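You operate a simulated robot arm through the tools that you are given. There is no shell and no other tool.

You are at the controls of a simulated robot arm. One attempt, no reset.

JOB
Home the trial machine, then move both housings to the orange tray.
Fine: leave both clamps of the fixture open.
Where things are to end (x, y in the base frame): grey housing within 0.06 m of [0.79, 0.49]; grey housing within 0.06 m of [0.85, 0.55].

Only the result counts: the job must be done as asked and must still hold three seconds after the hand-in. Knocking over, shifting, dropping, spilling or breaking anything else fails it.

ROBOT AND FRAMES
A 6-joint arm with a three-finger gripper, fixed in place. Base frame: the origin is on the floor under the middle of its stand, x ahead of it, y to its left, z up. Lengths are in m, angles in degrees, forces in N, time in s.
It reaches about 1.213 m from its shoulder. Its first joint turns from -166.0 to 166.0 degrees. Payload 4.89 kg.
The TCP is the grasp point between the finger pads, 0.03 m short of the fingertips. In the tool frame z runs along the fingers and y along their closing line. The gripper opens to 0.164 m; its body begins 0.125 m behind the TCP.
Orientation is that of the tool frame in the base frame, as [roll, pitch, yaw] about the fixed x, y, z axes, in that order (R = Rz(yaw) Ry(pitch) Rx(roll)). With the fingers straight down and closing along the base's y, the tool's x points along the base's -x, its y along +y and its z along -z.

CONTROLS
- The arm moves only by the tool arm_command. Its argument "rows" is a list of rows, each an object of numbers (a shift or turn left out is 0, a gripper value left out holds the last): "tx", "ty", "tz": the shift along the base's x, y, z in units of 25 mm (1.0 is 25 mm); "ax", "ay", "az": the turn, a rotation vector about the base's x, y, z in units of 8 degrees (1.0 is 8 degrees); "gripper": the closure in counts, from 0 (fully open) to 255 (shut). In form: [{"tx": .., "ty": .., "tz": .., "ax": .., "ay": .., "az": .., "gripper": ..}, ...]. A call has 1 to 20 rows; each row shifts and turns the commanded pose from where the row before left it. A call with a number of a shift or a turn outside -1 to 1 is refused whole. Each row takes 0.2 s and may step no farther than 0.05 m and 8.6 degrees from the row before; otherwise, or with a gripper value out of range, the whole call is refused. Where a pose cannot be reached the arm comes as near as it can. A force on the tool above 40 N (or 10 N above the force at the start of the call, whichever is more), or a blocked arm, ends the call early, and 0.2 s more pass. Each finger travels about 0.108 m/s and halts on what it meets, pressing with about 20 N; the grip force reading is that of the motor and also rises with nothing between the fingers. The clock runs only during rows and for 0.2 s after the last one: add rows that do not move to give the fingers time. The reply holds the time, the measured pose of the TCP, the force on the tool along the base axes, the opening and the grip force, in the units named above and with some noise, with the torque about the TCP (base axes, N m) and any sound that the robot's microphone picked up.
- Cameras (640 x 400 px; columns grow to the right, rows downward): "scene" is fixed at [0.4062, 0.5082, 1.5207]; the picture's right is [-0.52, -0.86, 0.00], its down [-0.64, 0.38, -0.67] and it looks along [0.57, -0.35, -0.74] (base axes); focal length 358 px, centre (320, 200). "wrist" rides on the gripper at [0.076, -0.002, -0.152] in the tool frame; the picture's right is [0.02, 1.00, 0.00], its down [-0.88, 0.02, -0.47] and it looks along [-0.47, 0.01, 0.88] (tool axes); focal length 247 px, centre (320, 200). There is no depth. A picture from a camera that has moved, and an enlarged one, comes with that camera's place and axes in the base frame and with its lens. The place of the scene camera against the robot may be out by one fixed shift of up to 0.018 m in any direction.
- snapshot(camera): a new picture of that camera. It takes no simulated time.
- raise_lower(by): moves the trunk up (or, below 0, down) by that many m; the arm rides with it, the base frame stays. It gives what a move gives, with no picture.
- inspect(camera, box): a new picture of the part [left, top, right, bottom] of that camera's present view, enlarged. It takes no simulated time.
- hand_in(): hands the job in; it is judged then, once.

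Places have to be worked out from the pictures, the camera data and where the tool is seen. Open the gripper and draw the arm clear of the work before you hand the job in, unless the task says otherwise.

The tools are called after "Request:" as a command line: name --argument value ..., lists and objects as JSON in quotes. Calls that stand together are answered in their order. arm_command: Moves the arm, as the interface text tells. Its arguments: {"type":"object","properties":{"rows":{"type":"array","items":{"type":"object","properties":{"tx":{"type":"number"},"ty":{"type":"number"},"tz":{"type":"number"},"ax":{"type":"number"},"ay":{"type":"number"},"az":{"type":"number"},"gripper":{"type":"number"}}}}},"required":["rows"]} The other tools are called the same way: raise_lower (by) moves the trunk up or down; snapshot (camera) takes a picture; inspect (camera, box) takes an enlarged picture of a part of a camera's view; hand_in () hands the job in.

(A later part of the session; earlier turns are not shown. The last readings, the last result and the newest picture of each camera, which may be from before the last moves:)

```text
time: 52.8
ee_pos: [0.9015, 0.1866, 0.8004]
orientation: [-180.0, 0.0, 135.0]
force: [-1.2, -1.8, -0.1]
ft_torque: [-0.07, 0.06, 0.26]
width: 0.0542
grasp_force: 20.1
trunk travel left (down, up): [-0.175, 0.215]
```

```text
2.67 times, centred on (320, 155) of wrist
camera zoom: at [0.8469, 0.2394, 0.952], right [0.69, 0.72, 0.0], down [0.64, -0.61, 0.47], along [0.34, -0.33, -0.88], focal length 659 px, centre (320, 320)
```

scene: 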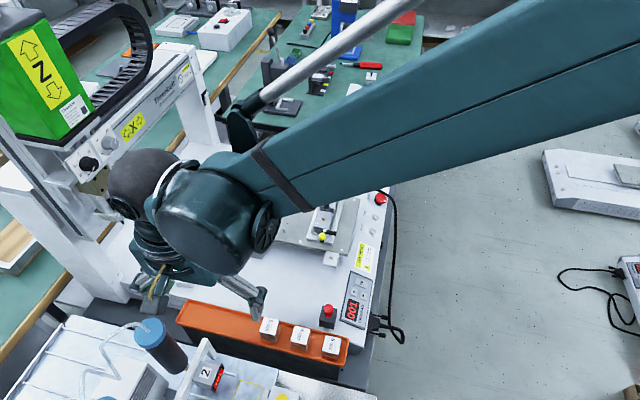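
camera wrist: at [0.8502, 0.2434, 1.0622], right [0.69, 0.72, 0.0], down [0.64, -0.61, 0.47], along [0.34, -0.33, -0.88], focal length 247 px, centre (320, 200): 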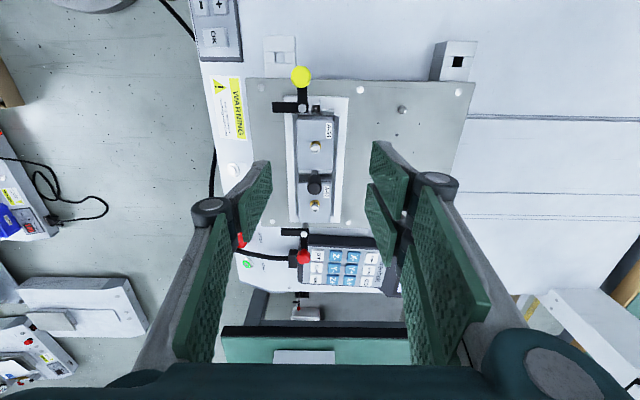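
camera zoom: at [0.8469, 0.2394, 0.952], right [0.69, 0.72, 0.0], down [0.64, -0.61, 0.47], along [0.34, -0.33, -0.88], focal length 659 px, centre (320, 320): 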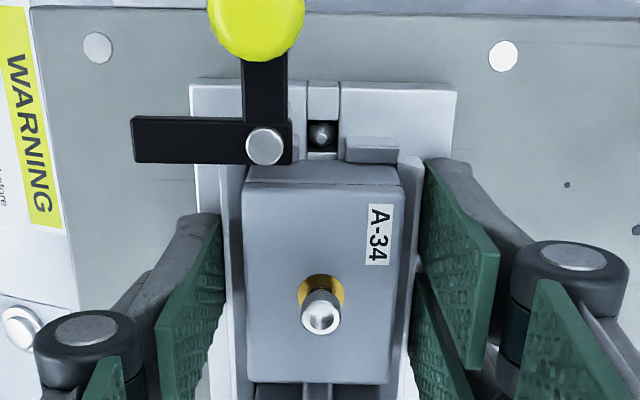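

The pads stopped at 54 mm, so they met the fixture's side rails rather than the 41 mm housing: the rails are a bit higher than I judged. I open, rise 7 mm and close again.

Request:
arm_command --rows '[{"gripper": 138}, {}, {"tz": 0.28}, {}, {"gripper": 255}, {}, {}, {}]'

Request:
inspect --camera "wrist" --box '[220, 80, 420, 230]'

Request:
inspect --camera "scene" --box '[290, 180, 370, 250]'

```text
time: 54.4
ee_pos: [0.9015, 0.1883, 0.8089]
orientation: [179.9, 0.1, 135.0]
force: [15.2, 14.4, 24.7]
ft_torque: [-0.35, 0.1, 0.09]
width: 0.0472
grasp_force: 20.4
trunk travel left (down, up): [-0.175, 0.215]
stopped in row 7: the force on the tool passed its limit at 42 N (the readings are from after the stop); the commanded pose is now the measured one
```

```text
2.67 times, centred on (320, 155) of wrist
camera zoom: at [0.847, 0.2406, 0.9611], right [0.69, 0.72, 0.0], down [0.63, -0.61, 0.47], along [0.34, -0.33, -0.88], focal length 659 px, centre (320, 320)
```

zoom: 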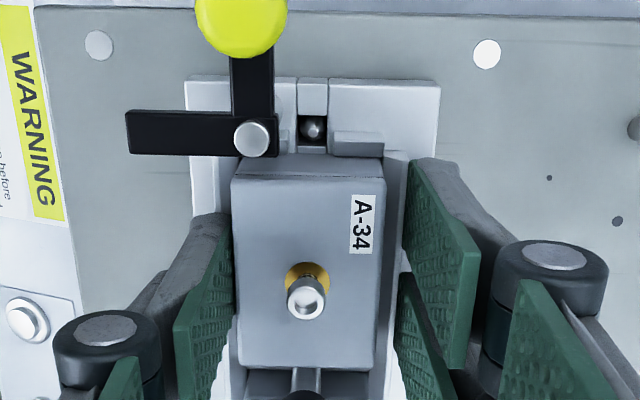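

```text
5.71 times, centred on (330, 215) of scene
camera zoom: at [0.4062, 0.5082, 1.5207], right [-0.52, -0.86, 0.0], down [-0.64, 0.38, -0.67], along [0.57, -0.35, -0.74], focal length 2044 px, centre (263, 114)
```

zoom: 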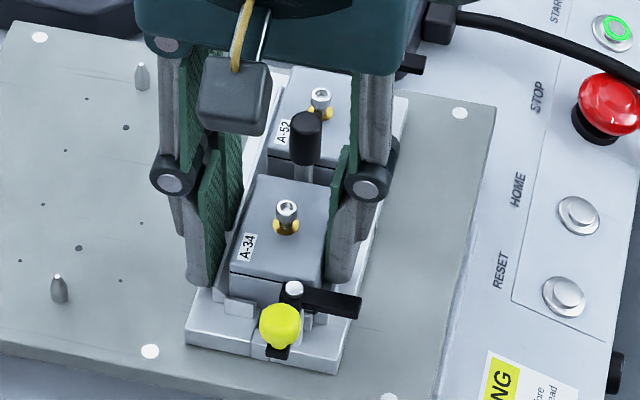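

At z 0.809 the pair's tips still catch the back rail (upward and sideways force). I open, rise another 5 mm, and re-close gently.

Request:
arm_command --rows '[{"gripper": 138}, {}, {}, {"tz": 0.2}, {}]'

Request:
inspect --camera "wrist" --box '[250, 90, 390, 230]'

Request:
inspect --camera "scene" --box '[300, 190, 360, 240]'

```text
time: 55.6
ee_pos: [0.9017, 0.1885, 0.8137]
orientation: [179.9, 0.0, 134.9]
force: [0.2, -0.3, 0.7]
ft_torque: [-0.02, 0.05, 0.03]
width: 0.0753
grasp_force: 0.2
trunk travel left (down, up): [-0.175, 0.215]
```

```text
2.86 times, centred on (320, 160) of wrist
camera zoom: at [0.8472, 0.2402, 0.9654], right [0.69, 0.72, 0.0], down [0.63, -0.61, 0.47], along [0.34, -0.33, -0.88], focal length 706 px, centre (320, 314)
```

zoom: 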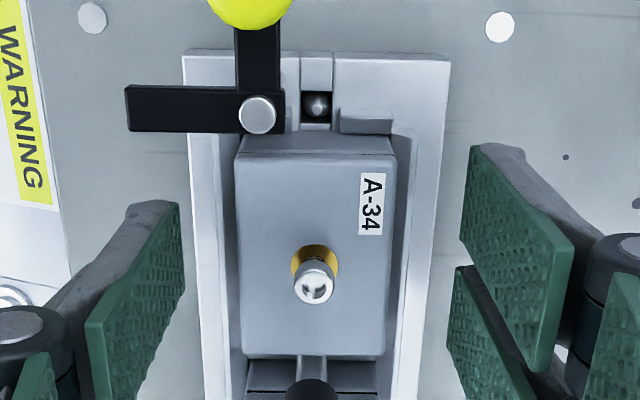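

```text
8.00 times, centred on (330, 215) of scene
camera zoom: at [0.4062, 0.5082, 1.5207], right [-0.52, -0.86, 0.0], down [-0.64, 0.38, -0.67], along [0.57, -0.35, -0.74], focal length 2862 px, centre (240, 80)
```

zoom: 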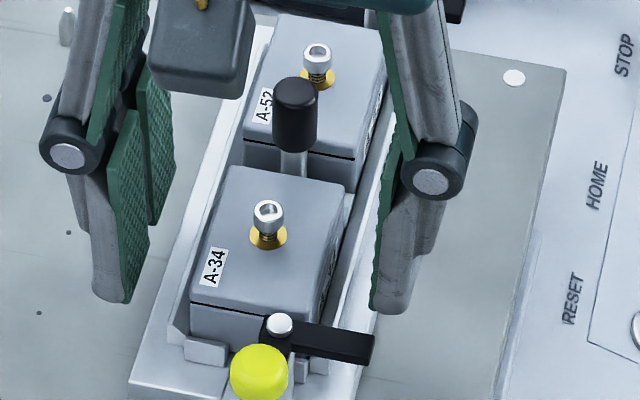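

Clear again at z 0.814. I close here in a slow step and watch force and width.

Request:
arm_command --rows '[{"gripper": 180}, {}, {}]'

Request:
arm_command --rows '[{"gripper": 200}, {}, {}]'

```text
time: 56.4
ee_pos: [0.9016, 0.187, 0.8142]
orientation: [179.8, 0.0, 134.9]
force: [-1.2, 0.6, 1.0]
ft_torque: [0.04, -0.01, -0.04]
width: 0.0483
grasp_force: 0.0
trunk travel left (down, up): [-0.175, 0.215]
```

```text
time: 57.2
ee_pos: [0.9011, 0.1871, 0.814]
orientation: [180.0, 0.0, 134.9]
force: [-5.4, -3.9, -0.1]
ft_torque: [-0.16, 0.2, 0.08]
width: 0.0392
grasp_force: 20.5
trunk travel left (down, up): [-0.175, 0.215]
```

Now the pads hold something 39 mm wide with 20 N – that is the housing itself. I look at how much of the housing is in the pads.

Request:
inspect --camera "wrist" --box '[250, 90, 390, 230]'

Request:
inspect --camera "scene" --box '[300, 190, 360, 240]'

```text
2.86 times, centred on (320, 160) of wrist
camera zoom: at [0.847, 0.24, 0.9655], right [0.69, 0.72, 0.0], down [0.63, -0.61, 0.47], along [0.34, -0.33, -0.88], focal length 706 px, centre (320, 314)
```

zoom: 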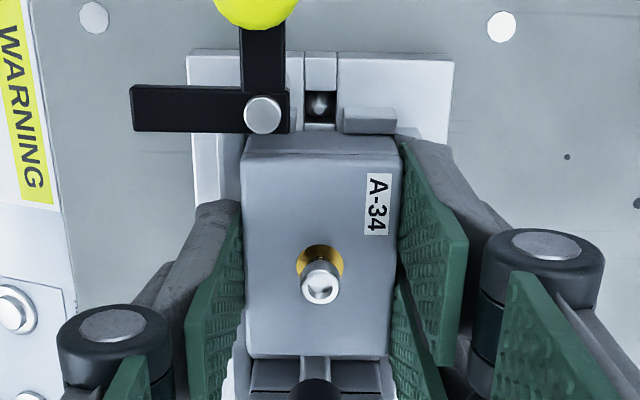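

```text
8.00 times, centred on (330, 215) of scene
camera zoom: at [0.4062, 0.5082, 1.5207], right [-0.52, -0.86, 0.0], down [-0.64, 0.38, -0.67], along [0.57, -0.35, -0.74], focal length 2862 px, centre (240, 80)
```

zoom: 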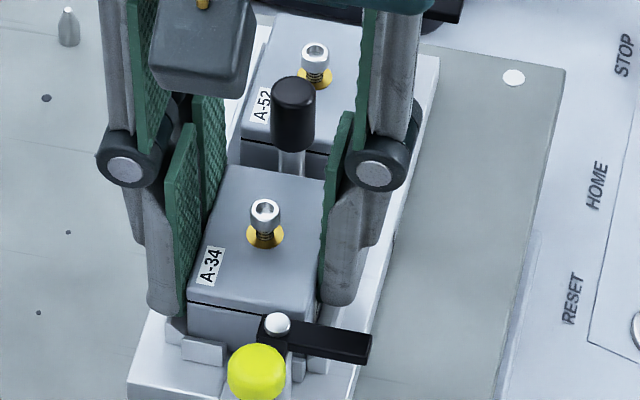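

About 12 mm of the housing is inside the pads. I apply full closure and lift slowly.

Request:
arm_command --rows '[{"gripper": 255}, {}, {"tz": 0.2}, {"tz": 0.3}, {"tz": 0.4}, {}]'

Request:
inspect --camera "wrist" --box '[250, 90, 390, 230]'

Request:
inspect --camera "scene" --box '[290, 170, 370, 240]'

```text
time: 58.6
ee_pos: [0.9015, 0.1891, 0.8369]
orientation: [179.9, -0.1, 134.9]
force: [0.4, -0.8, -0.2]
ft_torque: [-0.01, 0.02, 0.0]
width: 0.0393
grasp_force: 20.2
trunk travel left (down, up): [-0.175, 0.215]
```

```text
2.86 times, centred on (320, 160) of wrist
camera zoom: at [0.8468, 0.2401, 0.9874], right [0.69, 0.72, 0.0], down [0.63, -0.61, 0.47], along [0.34, -0.33, -0.88], focal length 706 px, centre (320, 314)
```

zoom: 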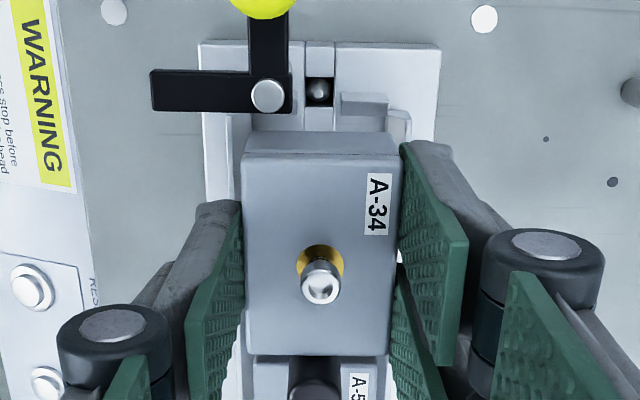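

```text
5.71 times, centred on (330, 205) of scene
camera zoom: at [0.4062, 0.5082, 1.5207], right [-0.52, -0.86, 0.0], down [-0.64, 0.38, -0.67], along [0.57, -0.35, -0.74], focal length 2044 px, centre (263, 171)
```

zoom: 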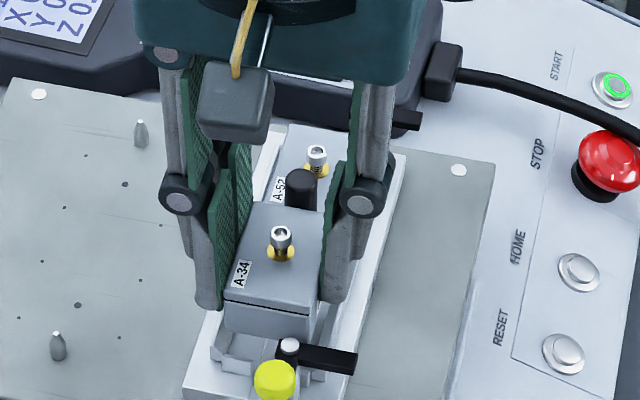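

The housing is rising with the gripper and weighs little. I lift further to get a full view of it and the empty nest.

Request:
arm_command --rows '[{"tz": 0.7}, {"tz": 0.8}, {"tz": 0.9}, {"tz": 0.9}, {}]'

Request:
inspect --camera "scene" --box '[280, 120, 380, 250]'

Request:
inspect --camera "wrist" --box '[220, 80, 420, 240]'

```text
time: 59.8
ee_pos: [0.9026, 0.1875, 0.9194]
orientation: [179.9, 0.0, 134.9]
force: [0.2, -0.6, 0.7]
ft_torque: [0.02, -0.04, -0.03]
width: 0.0392
grasp_force: 20.0
trunk travel left (down, up): [-0.175, 0.215]
```

```text
3.08 times, centred on (330, 185) of scene
camera zoom: at [0.4062, 0.5082, 1.5207], right [-0.52, -0.86, 0.0], down [-0.64, 0.38, -0.67], along [0.57, -0.35, -0.74], focal length 1101 px, centre (289, 246)
```

zoom: 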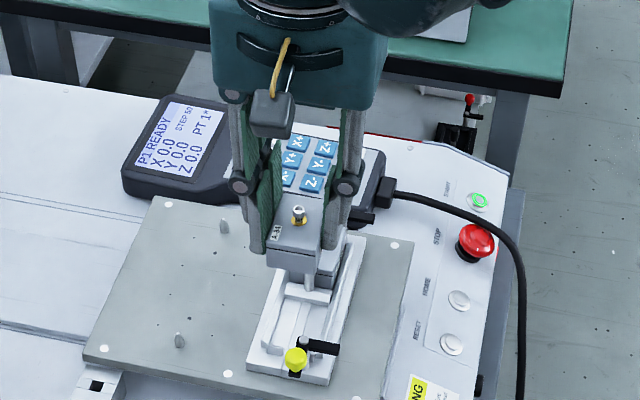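

```text
2.50 times, centred on (320, 160) of wrist
camera zoom: at [0.8472, 0.2405, 1.0708], right [0.69, 0.72, 0.0], down [0.63, -0.61, 0.47], along [0.34, -0.33, -0.88], focal length 617 px, centre (320, 300)
```

zoom: 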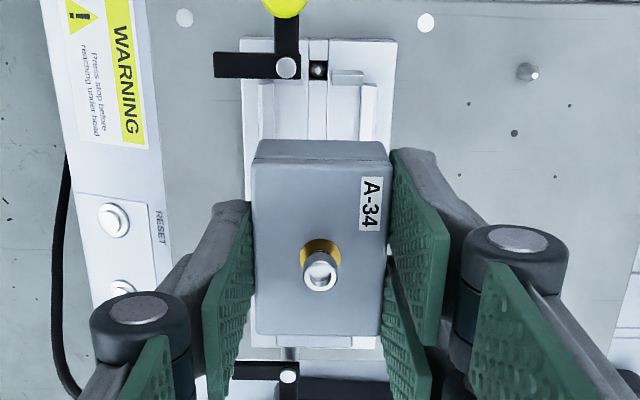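

The nest is empty and the whole housing is held. I zoom in to measure how far it hangs below the fingertips.

Request:
inspect --camera "scene" --box '[305, 165, 355, 225]'

```text
6.67 times, centred on (330, 195) of scene
camera zoom: at [0.4062, 0.5082, 1.5207], right [-0.52, -0.86, 0.0], down [-0.64, 0.38, -0.67], along [0.57, -0.35, -0.74], focal length 2385 px, centre (253, 233)
```

zoom: 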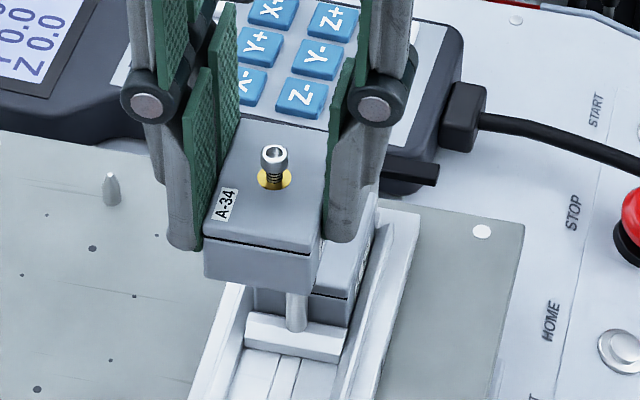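

The housing is ~24 mm tall and hangs ~12 mm below the tips. I carry it toward the far target (0.851, 0.551), turning +90° so its 40 mm side goes across the tray, staying at z ≈ 0.93.

Request:
arm_command --rows '[{"tx": -0.1315, "ty": 0.906, "tz": 0.2, "az": 0.703}, {"tx": -0.1315, "ty": 0.906, "tz": 0.2, "az": 0.703}, {"tx": -0.1315, "ty": 0.906, "az": 0.703}, {"tx": -0.1315, "ty": 0.906, "az": 0.703}, {"tx": -0.1315, "ty": 0.906, "az": 0.703}, {"tx": -0.1315, "ty": 0.906, "az": 0.703}, {"tx": -0.1315, "ty": 0.906, "az": 0.703}, {"tx": -0.1315, "ty": 0.906, "az": 0.703}, {"tx": -0.1315, "ty": 0.906, "az": 0.703}, {"tx": -0.1315, "ty": 0.906, "az": 0.703}, {"tx": -0.1315, "ty": 0.906, "az": 0.703}, {"tx": -0.1315, "ty": 0.906, "az": 0.703}, {"tx": -0.1315, "ty": 0.906, "az": 0.703}, {"tx": -0.1315, "ty": 0.906, "az": 0.703}, {"tx": -0.1315, "ty": 0.906, "az": 0.703}, {"tx": -0.1315, "ty": 0.906, "az": 0.703}, {}, {}]'

Request:
snapshot --camera "wrist"

Request:
snapshot --camera "scene"

```text
time: 63.6
ee_pos: [0.8484, 0.5509, 0.9272]
orientation: [179.9, 0.0, -135.1]
force: [-0.5, 0.2, 0.0]
ft_torque: [-0.01, 0.03, -0.02]
width: 0.0393
grasp_force: 20.3
trunk travel left (down, up): [-0.175, 0.215]
```

```text
taken
camera wrist: at [0.7964, 0.4952, 1.0798], right [-0.72, 0.69, 0.0], down [0.61, 0.63, 0.47], along [0.33, 0.34, -0.88], focal length 247 px, centre (320, 200)
```

wrist: 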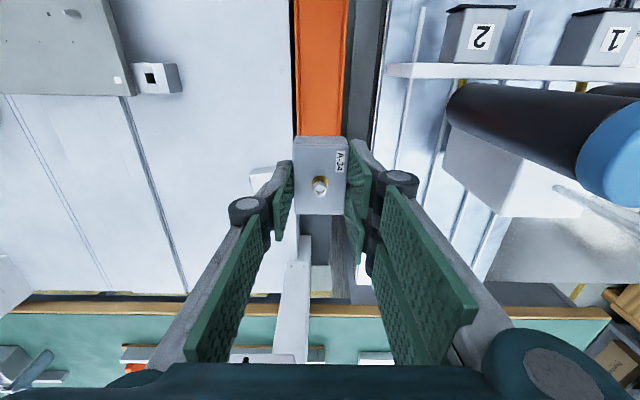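

```text
taken
```

scene: 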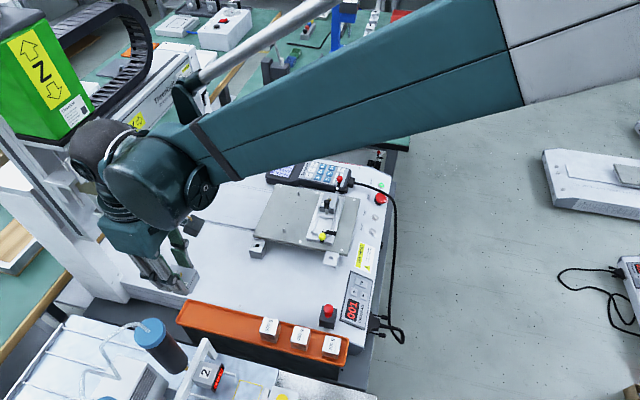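

Held housing hovers over the tray's far end, centred to within about 1 mm across. I zoom to check the tray rim and surroundings before lowering.

Request:
inspect --camera "wrist" --box '[260, 0, 380, 240]'

Request:
inspect --camera "scene" --box '[120, 220, 260, 350]'

```text
1.67 times, centred on (320, 120) of wrist
camera zoom: at [0.7964, 0.4952, 1.0798], right [-0.72, 0.69, 0.0], down [0.61, 0.63, 0.47], along [0.33, 0.34, -0.88], focal length 412 px, centre (320, 333)
```

zoom: 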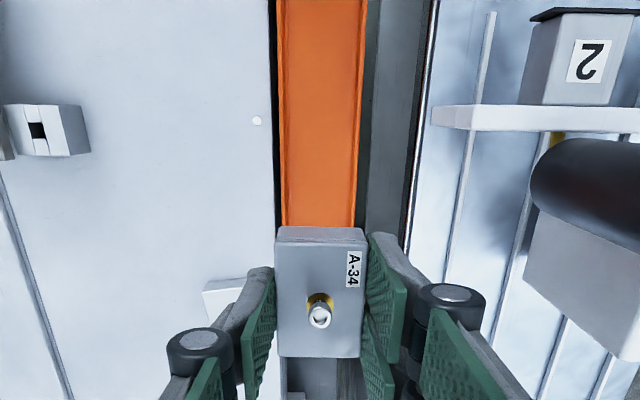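

```text
3.08 times, centred on (190, 285) of scene
camera zoom: at [0.4062, 0.5082, 1.5207], right [-0.52, -0.86, 0.0], down [-0.64, 0.38, -0.67], along [0.57, -0.35, -0.74], focal length 1101 px, centre (720, -62)
```

zoom: 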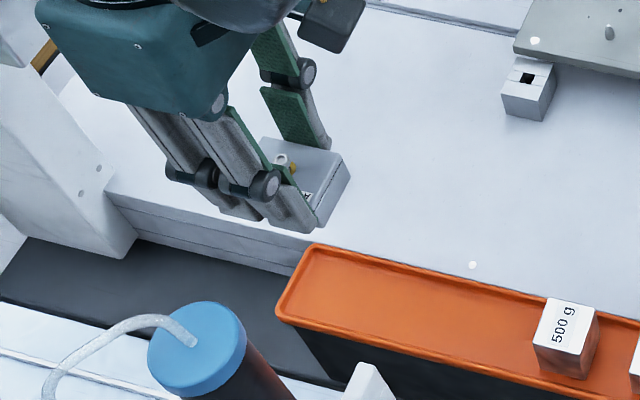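

The inner width (~51 mm) fits the 40 mm side well, and nothing obstructs. I lower to TCP z ≈ 0.79, a couple of centimetres above the tray floor.

Request:
arm_command --rows '[{"tz": -0.8}, {"tz": -0.8}, {"tz": -0.8}, {"tz": -0.8}, {"tz": -0.8}, {"tz": -0.8}, {"tz": -0.6}, {}]'

Request:
inspect --camera "wrist" --box '[230, 40, 410, 240]'

Request:
inspect --camera "scene" --box '[140, 250, 280, 370]'

```text
time: 65.4
ee_pos: [0.849, 0.55, 0.7951]
orientation: [179.9, 0.0, -135.3]
force: [0.6, 0.0, -0.9]
ft_torque: [-0.02, 0.01, 0.0]
width: 0.039
grasp_force: 20.1
trunk travel left (down, up): [-0.175, 0.215]
```

```text
2.00 times, centred on (320, 140) of wrist
camera zoom: at [0.7964, 0.4955, 0.9461], right [-0.72, 0.69, 0.0], down [0.61, 0.63, 0.47], along [0.33, 0.34, -0.88], focal length 494 px, centre (320, 320)
```

zoom: 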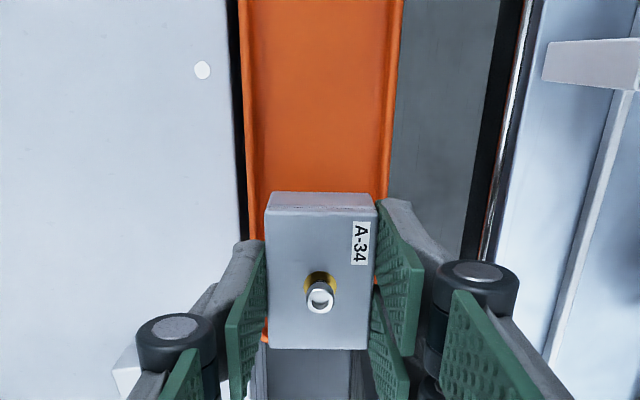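

```text
3.33 times, centred on (210, 310) of scene
camera zoom: at [0.4062, 0.5082, 1.5207], right [-0.52, -0.86, 0.0], down [-0.64, 0.38, -0.67], along [0.57, -0.35, -0.74], focal length 1192 px, centre (687, -167)
```

zoom: 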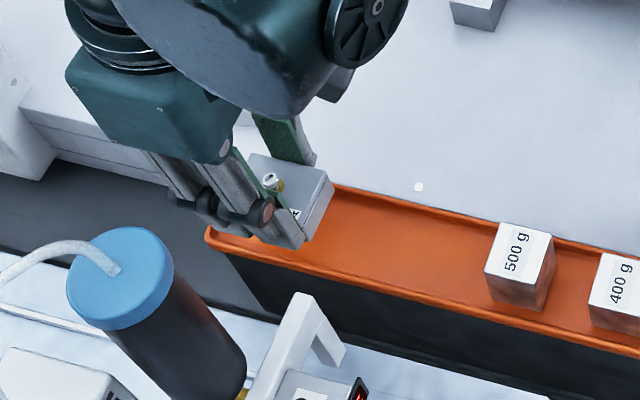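

Well centred in the tray with about 15 mm to its end wall. I lower in small steps, checking force.

Request:
arm_command --rows '[{"tz": -0.2}, {"tz": -0.2}, {"tz": -0.15}, {}]'

Request:
arm_command --rows '[{"tz": -0.08}, {"tz": -0.08}, {"tz": -0.08}]'

```text
time: 66.4
ee_pos: [0.8492, 0.5507, 0.7796]
orientation: [179.9, 0.0, -135.2]
force: [-0.3, 0.3, -0.3]
ft_torque: [0.01, 0.02, 0.0]
width: 0.0393
grasp_force: 20.1
trunk travel left (down, up): [-0.175, 0.215]
```

```text
time: 67.2
ee_pos: [0.8497, 0.5509, 0.7729]
orientation: [179.9, 0.0, -135.2]
force: [-0.1, -0.1, -0.4]
ft_torque: [-0.01, -0.03, 0.01]
width: 0.0393
grasp_force: 19.8
trunk travel left (down, up): [-0.175, 0.215]
```

No contact yet at z 0.773. I continue in 1.5 mm steps.

Request:
arm_command --rows '[{"tz": -0.06}, {"tz": -0.06}, {"tz": -0.06}]'

Request:
inspect --camera "scene" --box '[170, 280, 250, 340]'

Request:
inspect --camera "wrist" --box '[230, 100, 410, 240]'

```text
time: 68.0
ee_pos: [0.849, 0.5509, 0.7688]
orientation: [179.9, 0.1, -135.2]
force: [-0.1, 0.4, -0.7]
ft_torque: [0.03, 0.01, 0.01]
width: 0.039
grasp_force: 20.5
trunk travel left (down, up): [-0.175, 0.215]
```

```text
6.67 times, centred on (210, 310) of scene
camera zoom: at [0.4062, 0.5082, 1.5207], right [-0.52, -0.86, 0.0], down [-0.64, 0.38, -0.67], along [0.57, -0.35, -0.74], focal length 2385 px, centre (1053, -533)
```

zoom: 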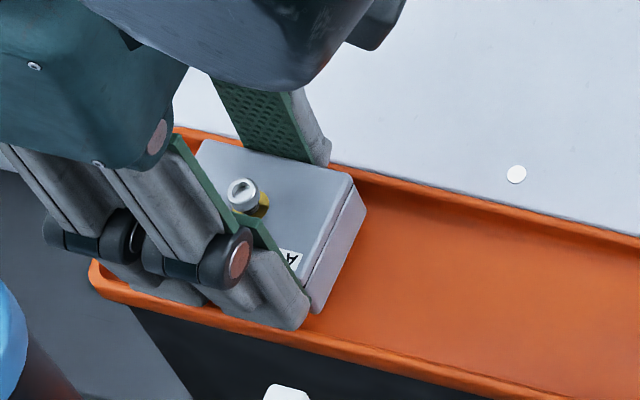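

```text
2.86 times, centred on (320, 170) of wrist
camera zoom: at [0.7968, 0.4949, 0.92], right [-0.72, 0.69, 0.0], down [0.61, 0.63, 0.47], along [0.33, 0.34, -0.88], focal length 706 px, centre (320, 286)
```

zoom: 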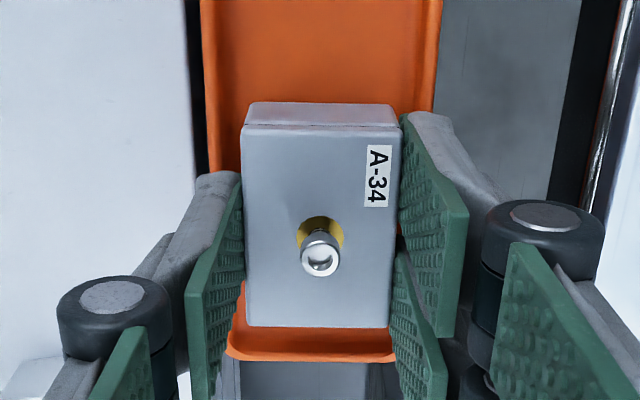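

Still free; the housing is going down inside the tray. I go on in small steps.

Request:
arm_command --rows '[{"tz": -0.06}, {"tz": -0.06}, {"tz": -0.06}]'

Request:
inspect --camera "scene" --box '[170, 280, 250, 340]'

```text
time: 68.8
ee_pos: [0.8493, 0.5498, 0.7657]
orientation: [-180.0, 0.0, -135.1]
force: [0.3, -0.1, -0.5]
ft_torque: [-0.02, -0.04, 0.01]
width: 0.0393
grasp_force: 19.9
trunk travel left (down, up): [-0.175, 0.215]
```

```text
6.67 times, centred on (210, 310) of scene
camera zoom: at [0.4062, 0.5082, 1.5207], right [-0.52, -0.86, 0.0], down [-0.64, 0.38, -0.67], along [0.57, -0.35, -0.74], focal length 2385 px, centre (1053, -533)
```

zoom: 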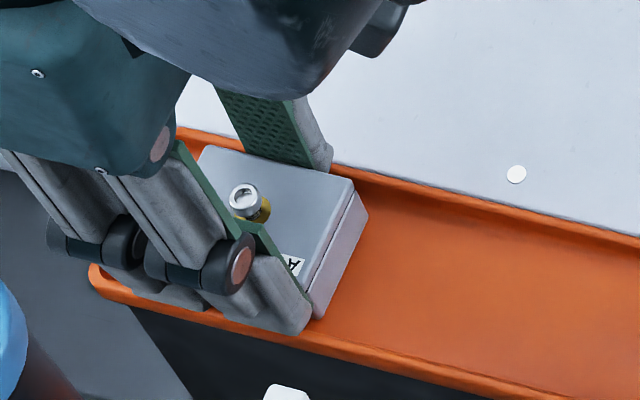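

No contact at 0.766. Continue in ~1 mm steps.

Request:
arm_command --rows '[{"tz": -0.05}, {"tz": -0.05}]'

Request:
arm_command --rows '[{"tz": -0.05}, {"tz": -0.05}]'

```text
time: 69.4
ee_pos: [0.849, 0.5504, 0.7626]
orientation: [180.0, 0.0, -135.3]
force: [5.2, 0.0, 14.6]
ft_torque: [0.06, -0.12, -0.01]
width: 0.0397
grasp_force: 20.0
trunk travel left (down, up): [-0.175, 0.215]
```

```text
time: 70.0
ee_pos: [0.8477, 0.55, 0.76]
orientation: [179.9, 0.0, -135.2]
force: [-1.3, -2.7, 15.5]
ft_torque: [-0.1, 0.09, -0.01]
width: 0.0395
grasp_force: 19.5
trunk travel left (down, up): [-0.175, 0.215]
```

Contact at z ≈ 0.763 with ~15 N and near-zero torque. I check whether the housing stands on the tray floor.

Request:
inspect --camera "scene" --box '[170, 280, 250, 340]'

Request:
inspect --camera "wrist" --box '[230, 100, 410, 240]'

```text
6.67 times, centred on (210, 310) of scene
camera zoom: at [0.4062, 0.5082, 1.5207], right [-0.52, -0.86, 0.0], down [-0.64, 0.38, -0.67], along [0.57, -0.35, -0.74], focal length 2385 px, centre (1053, -533)
```

zoom: 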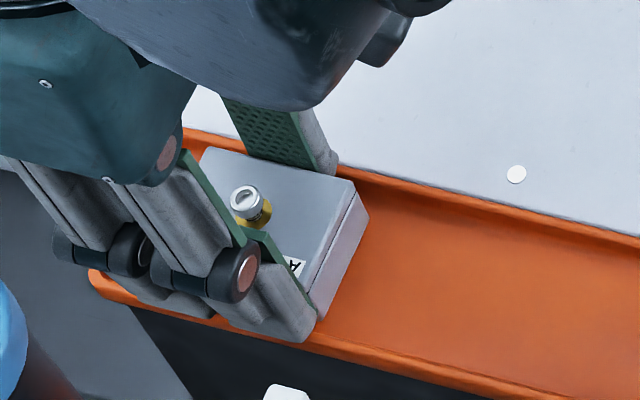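

```text
2.86 times, centred on (320, 170) of wrist
camera zoom: at [0.7959, 0.4947, 0.9118], right [-0.72, 0.69, 0.0], down [0.61, 0.63, 0.47], along [0.33, 0.34, -0.88], focal length 706 px, centre (320, 286)
```

zoom: 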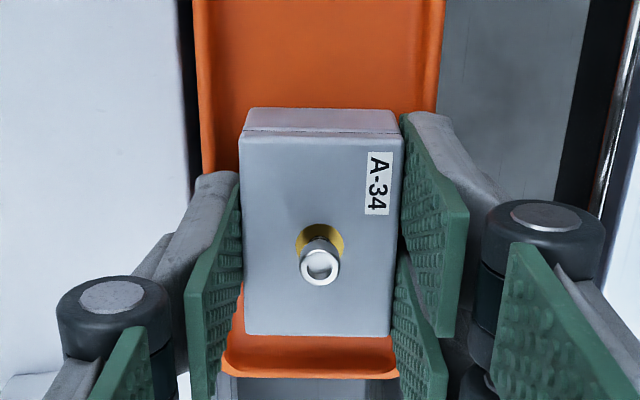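

The housing slid up slightly in the pads, so it is standing on the tray floor. I open by only a few millimetres first, then rise before opening more, to keep off the rims.

Request:
arm_command --rows '[{"gripper": 185}, {}, {}]'

Request:
arm_command --rows '[{"tz": 0.12}, {"tz": 0.2}, {"tz": 0.3}, {}]'

Request:
inspect --camera "wrist" --box '[230, 100, 410, 240]'

Request:
inspect --camera "scene" --box '[170, 280, 250, 340]'

```text
time: 70.8
ee_pos: [0.8486, 0.5501, 0.7593]
orientation: [179.9, 0.0, -135.3]
force: [-0.8, 0.5, 0.6]
ft_torque: [-0.01, 0.0, 0.0]
width: 0.0452
grasp_force: 0.1
trunk travel left (down, up): [-0.175, 0.215]
```

```text
time: 71.8
ee_pos: [0.8479, 0.5506, 0.7759]
orientation: [179.8, 0.1, -135.2]
force: [1.1, 0.5, -0.1]
ft_torque: [-0.02, -0.04, 0.02]
width: 0.0451
grasp_force: 0.1
trunk travel left (down, up): [-0.175, 0.215]
```

```text
2.86 times, centred on (320, 170) of wrist
camera zoom: at [0.7965, 0.4955, 0.9272], right [-0.72, 0.69, 0.0], down [0.61, 0.63, 0.47], along [0.33, 0.34, -0.88], focal length 706 px, centre (320, 286)
```

zoom: 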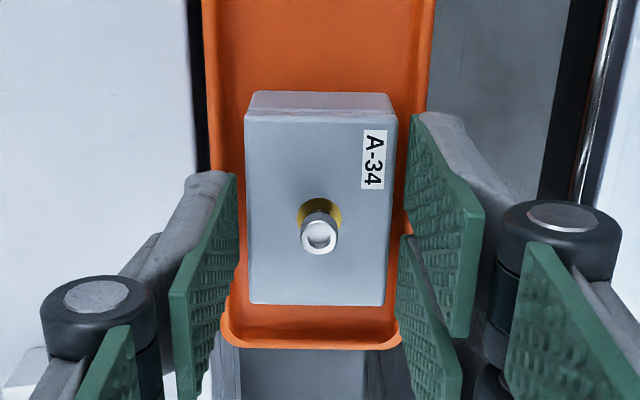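

```text
6.67 times, centred on (210, 310) of scene
camera zoom: at [0.4062, 0.5082, 1.5207], right [-0.52, -0.86, 0.0], down [-0.64, 0.38, -0.67], along [0.57, -0.35, -0.74], focal length 2385 px, centre (1053, -533)
```

zoom: 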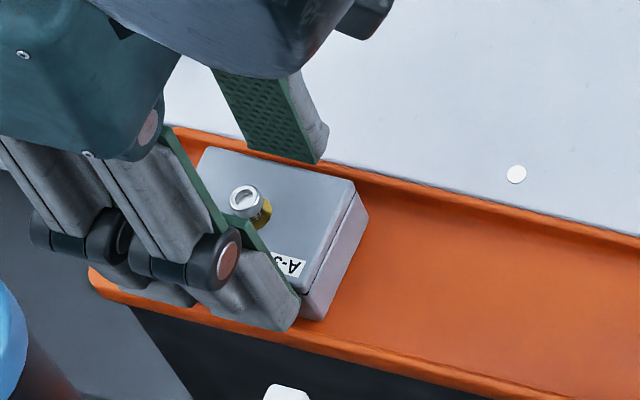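

A-34 stands in the tray. I rise straight up, then travel back over A-52 at (0.954, 0.135), turning the tool back by −90°.

Request:
arm_command --rows '[{"tz": 0.8}, {"tz": 0.8}, {"tz": 0.8}, {"tz": 0.8}, {"tz": 0.8}, {"tz": 0.8}, {"tz": 0.8}, {"tz": 0.6, "gripper": 138}, {}]'

Request:
arm_command --rows '[{"tx": 0.235, "ty": -0.924, "az": -0.625}, {"tx": 0.235, "ty": -0.924, "az": -0.625}, {"tx": 0.235, "ty": -0.924, "az": -0.625}, {"tx": 0.235, "ty": -0.924, "az": -0.625}, {"tx": 0.235, "ty": -0.924, "az": -0.625}, {"tx": 0.235, "ty": -0.924, "az": -0.625}, {"tx": 0.235, "ty": -0.924, "az": -0.625}, {"tx": 0.235, "ty": -0.924, "az": -0.625}, {"tx": 0.235, "ty": -0.924, "az": -0.625}, {"tx": 0.235, "ty": -0.924, "az": -0.625}, {"tx": 0.235, "ty": -0.924, "az": -0.625}, {"tx": 0.235, "ty": -0.924, "az": -0.625}, {"tx": 0.235, "ty": -0.924, "az": -0.625}, {"tx": 0.235, "ty": -0.924, "az": -0.625}, {"tx": 0.235, "ty": -0.924, "az": -0.625}, {"tx": 0.235, "ty": -0.924, "az": -0.625}, {"tx": 0.235, "ty": -0.924, "az": -0.625}, {"tx": 0.235, "ty": -0.924, "az": -0.625}, {}, {}]'

Request:
inspect --camera "wrist" --box '[220, 80, 420, 240]'

Request:
snapshot --camera "scene"

```text
time: 73.8
ee_pos: [0.8482, 0.5495, 0.931]
orientation: [179.9, 0.0, -135.2]
force: [0.8, 0.1, 0.3]
ft_torque: [0.02, -0.02, 0.03]
width: 0.0753
grasp_force: 0.0
trunk travel left (down, up): [-0.175, 0.215]
```

```text
time: 78.0
ee_pos: [0.9542, 0.1349, 0.9293]
orientation: [179.9, 0.0, 134.8]
force: [-0.5, -0.2, 0.5]
ft_torque: [0.04, -0.02, -0.01]
width: 0.0754
grasp_force: 0.1
trunk travel left (down, up): [-0.175, 0.215]
```

```text
2.50 times, centred on (320, 160) of wrist
camera zoom: at [0.8999, 0.188, 1.0813], right [0.69, 0.72, 0.0], down [0.63, -0.61, 0.47], along [0.34, -0.33, -0.88], focal length 617 px, centre (320, 300)
```

zoom: 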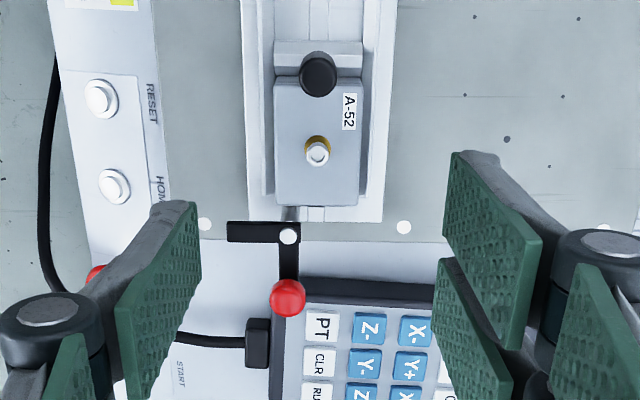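

```text
taken
```

scene: 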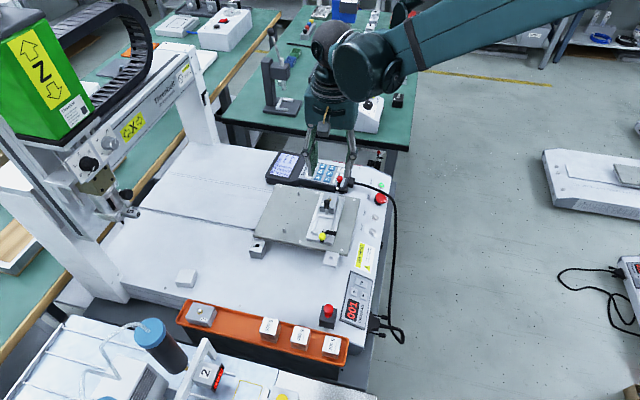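

A-34 is visible in the tray, and A-52 is centred under the gripper within ~1 mm. I descend to the same grip height (z 0.814).

Request:
arm_command --rows '[{"tz": -0.8}, {"tz": -0.8}, {"tz": -0.8}, {"tz": -0.8}, {"tz": -0.8}, {"tz": -0.3}, {"tz": -0.3}, {}]'

Request:
inspect --camera "wrist" --box '[250, 90, 390, 230]'

Request:
inspect --camera "scene" --box '[290, 160, 380, 250]'

```text
time: 79.8
ee_pos: [0.9539, 0.1347, 0.8145]
orientation: [179.9, 0.0, 134.8]
force: [0.0, -0.7, -0.2]
ft_torque: [0.0, 0.02, 0.03]
width: 0.0747
grasp_force: 0.0
trunk travel left (down, up): [-0.175, 0.215]
```

```text
2.86 times, centred on (320, 160) of wrist
camera zoom: at [0.8994, 0.1876, 0.9664], right [0.69, 0.72, 0.0], down [0.63, -0.61, 0.47], along [0.34, -0.33, -0.88], focal length 706 px, centre (320, 314)
```

zoom: 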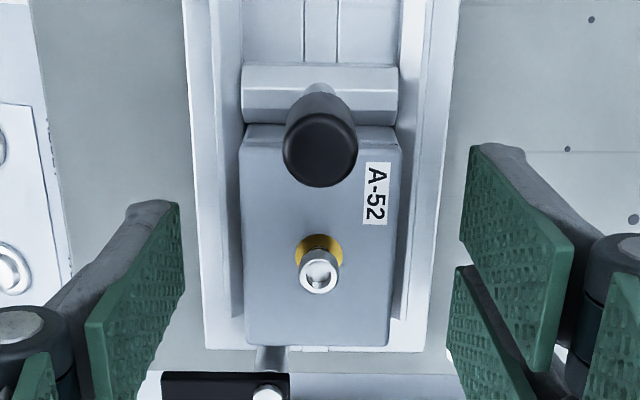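

```text
4.44 times, centred on (335, 205) of scene
camera zoom: at [0.4062, 0.5082, 1.5207], right [-0.52, -0.86, 0.0], down [-0.64, 0.38, -0.67], along [0.57, -0.35, -0.74], focal length 1590 px, centre (253, 178)
```

zoom: 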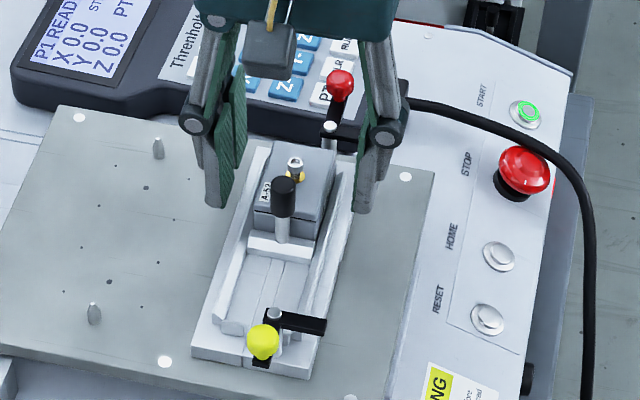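

A-52 sits centred between the pads, with the handle clear of the finger paths. I close in two steps as before.

Request:
arm_command --rows '[{"gripper": 180}, {}, {}]'

Request:
arm_command --rows '[{"gripper": 200}, {}, {}]'

Request:
inspect --camera "wrist" --box '[250, 90, 390, 230]'

Request:
inspect --camera "scene" --box '[300, 160, 360, 220]'

```text
time: 80.6
ee_pos: [0.9532, 0.1349, 0.8143]
orientation: [179.9, 0.0, 134.8]
force: [0.8, -0.1, -0.7]
ft_torque: [-0.02, 0.0, 0.0]
width: 0.0483
grasp_force: 0.0
trunk travel left (down, up): [-0.175, 0.215]
```

```text
time: 81.4
ee_pos: [0.9531, 0.1345, 0.8146]
orientation: [179.9, 0.0, 134.8]
force: [-0.7, -1.1, 1.0]
ft_torque: [-0.02, 0.1, 0.01]
width: 0.0395
grasp_force: 20.2
trunk travel left (down, up): [-0.175, 0.215]
```

```text
2.86 times, centred on (320, 160) of wrist
camera zoom: at [0.8993, 0.1875, 0.9667], right [0.69, 0.72, 0.0], down [0.63, -0.61, 0.47], along [0.34, -0.33, -0.88], focal length 706 px, centre (320, 314)
```

zoom: 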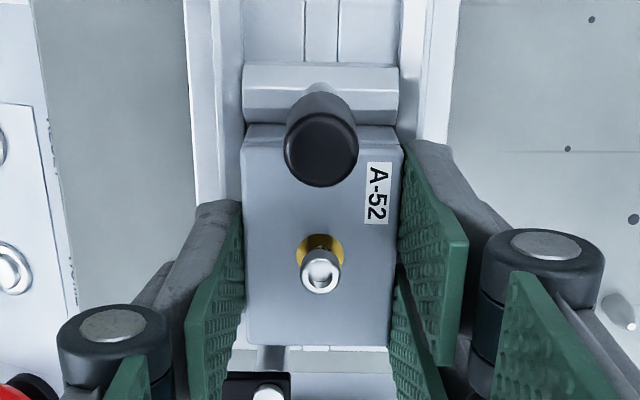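

```text
6.67 times, centred on (330, 190) of scene
camera zoom: at [0.4062, 0.5082, 1.5207], right [-0.52, -0.86, 0.0], down [-0.64, 0.38, -0.67], along [0.57, -0.35, -0.74], focal length 2385 px, centre (253, 267)
```

zoom: 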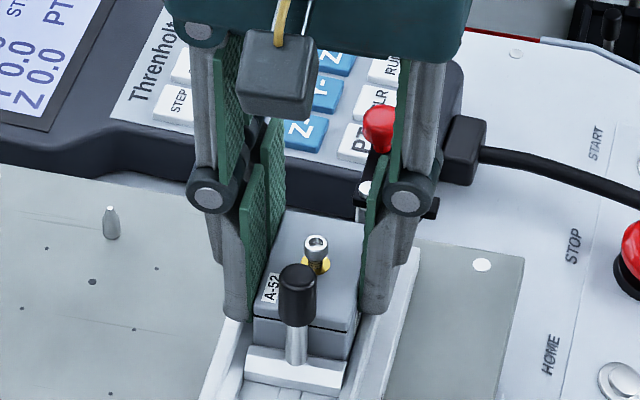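

A-52 is held (39.5 mm, 20 N). I lift it: straight first, then drifting a few millimetres away from the handle as it rises.

Request:
arm_command --rows '[{"gripper": 255}, {}, {"tz": 0.16}, {"tz": 0.2}, {"tz": 0.25, "tx": 0.03, "ty": -0.03}, {"tz": 0.3, "tx": 0.04, "ty": -0.04}, {"tz": 0.4, "tx": 0.04, "ty": -0.04}, {}]'

Request:
inspect --camera "wrist" --box '[250, 90, 390, 230]'

Request:
inspect --camera "scene" --box '[290, 140, 370, 220]'

```text
time: 83.2
ee_pos: [0.9582, 0.1314, 0.8478]
orientation: [-180.0, 0.1, 134.9]
force: [0.0, -0.7, -0.3]
ft_torque: [-0.02, 0.01, 0.0]
width: 0.0394
grasp_force: 19.9
trunk travel left (down, up): [-0.175, 0.215]
```

```text
2.86 times, centred on (320, 160) of wrist
camera zoom: at [0.9028, 0.1844, 0.9998], right [0.69, 0.72, 0.0], down [0.63, -0.61, 0.47], along [0.34, -0.33, -0.88], focal length 706 px, centre (320, 314)
```

zoom: 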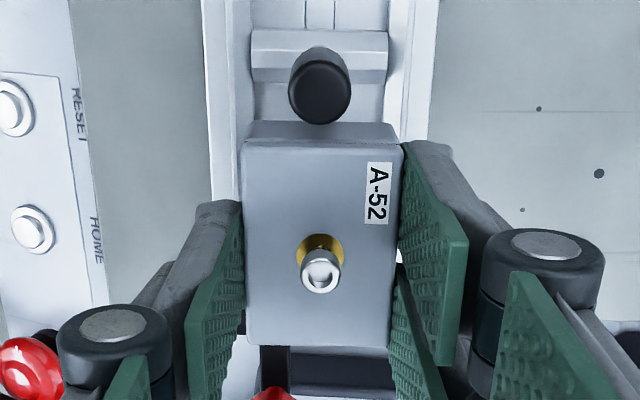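

```text
5.00 times, centred on (330, 180) of scene
camera zoom: at [0.4062, 0.5082, 1.5207], right [-0.52, -0.86, 0.0], down [-0.64, 0.38, -0.67], along [0.57, -0.35, -0.74], focal length 1789 px, centre (270, 300)
```

zoom: 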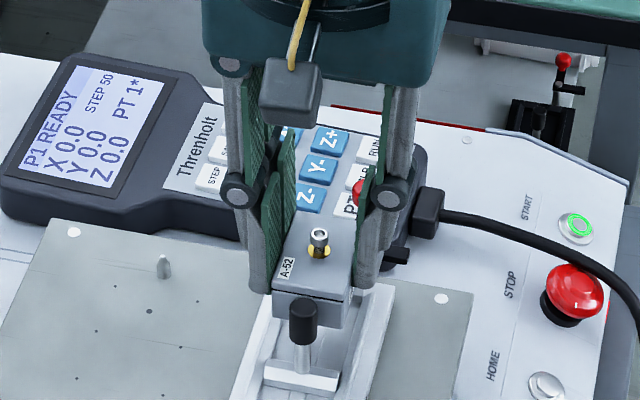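

A-52 is out cleanly. I rise to z 0.93 and carry it to above (0.780, 0.4805) in the tray – between A-34 and the 500 g weight – with the same +90° turn.

Request:
arm_command --rows '[{"tz": 0.8}, {"tz": 0.85}, {"tz": 0.85}, {"tz": 0.8}, {}]'

Request:
arm_command --rows '[{"tx": -0.4465, "ty": 0.873, "az": 0.703}, {"tx": -0.4465, "ty": 0.873, "az": 0.703}, {"tx": -0.4465, "ty": 0.873, "az": 0.703}, {"tx": -0.4465, "ty": 0.873, "az": 0.703}, {"tx": -0.4465, "ty": 0.873, "az": 0.703}, {"tx": -0.4465, "ty": 0.873, "az": 0.703}, {"tx": -0.4465, "ty": 0.873, "az": 0.703}, {"tx": -0.4465, "ty": 0.873, "az": 0.703}, {"tx": -0.4465, "ty": 0.873, "az": 0.703}, {"tx": -0.4465, "ty": 0.873, "az": 0.703}, {"tx": -0.4465, "ty": 0.873, "az": 0.703}, {"tx": -0.4465, "ty": 0.873, "az": 0.703}, {"tx": -0.4465, "ty": 0.873, "az": 0.703}, {"tx": -0.4465, "ty": 0.873, "az": 0.703}, {"tx": -0.4465, "ty": 0.873, "az": 0.703}, {"tx": -0.4465, "ty": 0.873, "az": 0.703}, {}, {}]'

Request:
snapshot --camera "wrist"

Request:
snapshot --camera "scene"

```text
time: 84.4
ee_pos: [0.9576, 0.1313, 0.9312]
orientation: [179.9, 0.0, 134.9]
force: [-0.6, 0.6, -0.4]
ft_torque: [-0.01, -0.02, 0.04]
width: 0.0393
grasp_force: 20.3
trunk travel left (down, up): [-0.175, 0.215]
```

```text
time: 88.2
ee_pos: [0.7763, 0.4803, 0.9294]
orientation: [179.9, -0.1, -135.1]
force: [-0.6, -0.2, -0.5]
ft_torque: [0.0, -0.01, 0.01]
width: 0.0395
grasp_force: 20.0
trunk travel left (down, up): [-0.175, 0.215]
```

```text
taken
camera wrist: at [0.7246, 0.4253, 1.0814], right [-0.72, 0.69, 0.0], down [0.61, 0.63, 0.47], along [0.33, 0.34, -0.88], focal length 247 px, centre (320, 200)
```

wrist: 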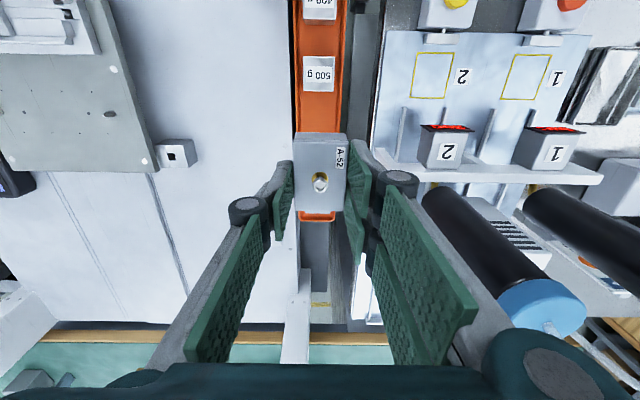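

```text
taken
```

scene: 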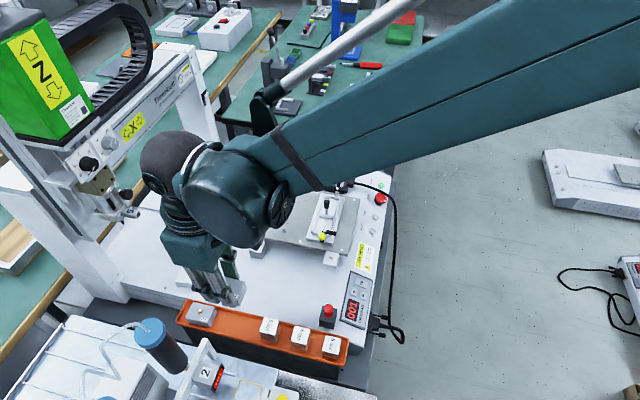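

A-52 is above the tray between A-34 and the 500 g weight. I zoom to confirm centring and gaps before lowering.

Request:
inspect --camera "wrist" --box '[250, 20, 390, 230]'

Request:
inspect --camera "scene" --box '[140, 230, 300, 370]'

```text
1.90 times, centred on (320, 125) of wrist
camera zoom: at [0.7246, 0.4253, 1.0814], right [-0.72, 0.69, 0.0], down [0.61, 0.63, 0.47], along [0.33, 0.34, -0.88], focal length 470 px, centre (320, 343)
```

zoom: 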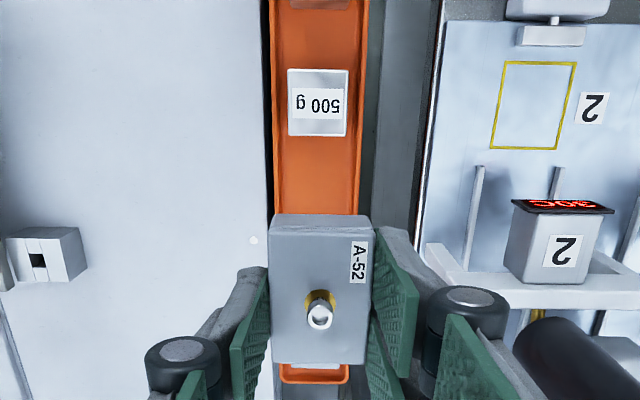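

```text
2.86 times, centred on (220, 300) of scene
camera zoom: at [0.4062, 0.5082, 1.5207], right [-0.52, -0.86, 0.0], down [-0.64, 0.38, -0.67], along [0.57, -0.35, -0.74], focal length 1022 px, centre (606, -86)
```

zoom: 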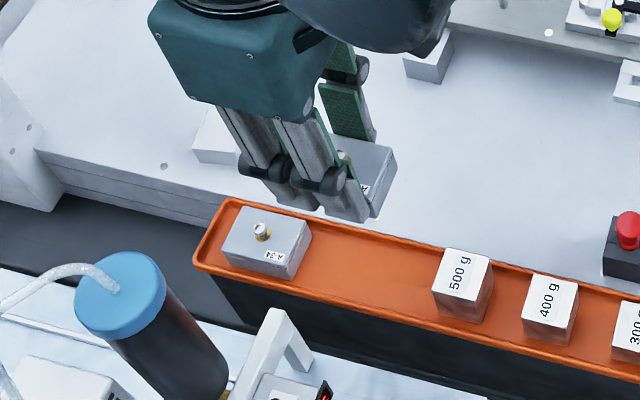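

Gaps look good; I trim ~3 mm across toward the deck side and lower to z ≈ 0.795.

Request:
arm_command --rows '[{"tx": 0.085, "ty": -0.085, "tz": -0.75}, {"tz": -0.77}, {"tz": -0.77}, {"tz": -0.77}, {"tz": -0.77}, {"tz": -0.77}, {"tz": -0.77}, {}]'

Request:
inspect --camera "wrist" --box '[230, 40, 410, 240]'

Request:
inspect --camera "scene" --box '[150, 250, 290, 370]'

```text
time: 90.0
ee_pos: [0.7797, 0.4792, 0.7968]
orientation: [179.9, 0.0, -135.3]
force: [0.6, 0.4, -0.6]
ft_torque: [-0.03, 0.0, -0.02]
width: 0.0393
grasp_force: 20.0
trunk travel left (down, up): [-0.175, 0.215]
```

```text
2.00 times, centred on (320, 140) of wrist
camera zoom: at [0.7274, 0.4243, 0.9478], right [-0.72, 0.69, 0.0], down [0.61, 0.63, 0.47], along [0.33, 0.34, -0.88], focal length 494 px, centre (320, 320)
```

zoom: 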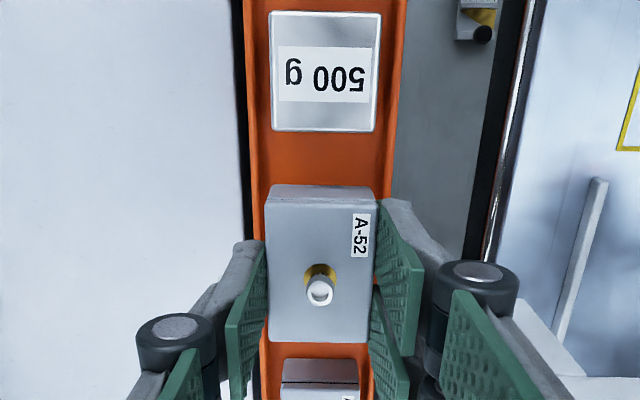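

```text
3.33 times, centred on (220, 310) of scene
camera zoom: at [0.4062, 0.5082, 1.5207], right [-0.52, -0.86, 0.0], down [-0.64, 0.38, -0.67], along [0.57, -0.35, -0.74], focal length 1192 px, centre (653, -167)
```

zoom: 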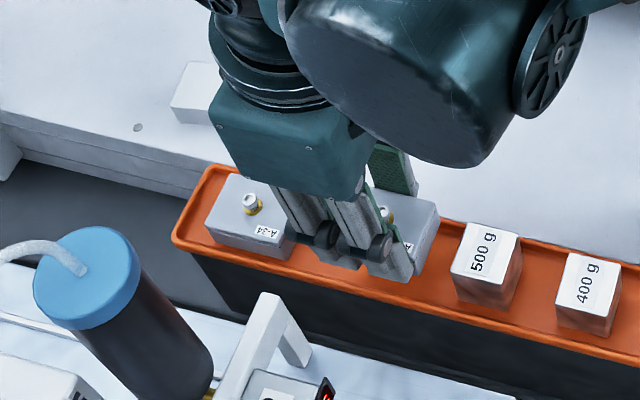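

Nicely between the neighbours. I lower on in small steps to contact.

Request:
arm_command --rows '[{"tz": -0.25}, {"tz": -0.25}, {"tz": -0.25}, {"tz": -0.25}, {"tz": -0.15}, {}]'

Request:
arm_command --rows '[{"tz": -0.06}, {"tz": -0.06}]'

Request:
arm_command --rows '[{"tz": -0.05}, {"tz": -0.05}]'

```text
time: 91.4
ee_pos: [0.7807, 0.4785, 0.7673]
orientation: [179.9, 0.0, -135.3]
force: [-0.3, 0.9, -1.3]
ft_torque: [0.01, 0.0, 0.0]
width: 0.0394
grasp_force: 19.6
trunk travel left (down, up): [-0.175, 0.215]
```

```text
time: 92.0
ee_pos: [0.7807, 0.4783, 0.7642]
orientation: [179.9, 0.1, -135.3]
force: [0.0, 0.0, 9.3]
ft_torque: [0.11, 0.11, 0.01]
width: 0.0394
grasp_force: 20.4
trunk travel left (down, up): [-0.175, 0.215]
```

```text
time: 92.6
ee_pos: [0.7799, 0.4792, 0.7643]
orientation: [179.9, 0.0, -135.2]
force: [2.8, 1.6, 14.2]
ft_torque: [0.06, -0.09, 0.0]
width: 0.0394
grasp_force: 19.6
trunk travel left (down, up): [-0.175, 0.215]
```

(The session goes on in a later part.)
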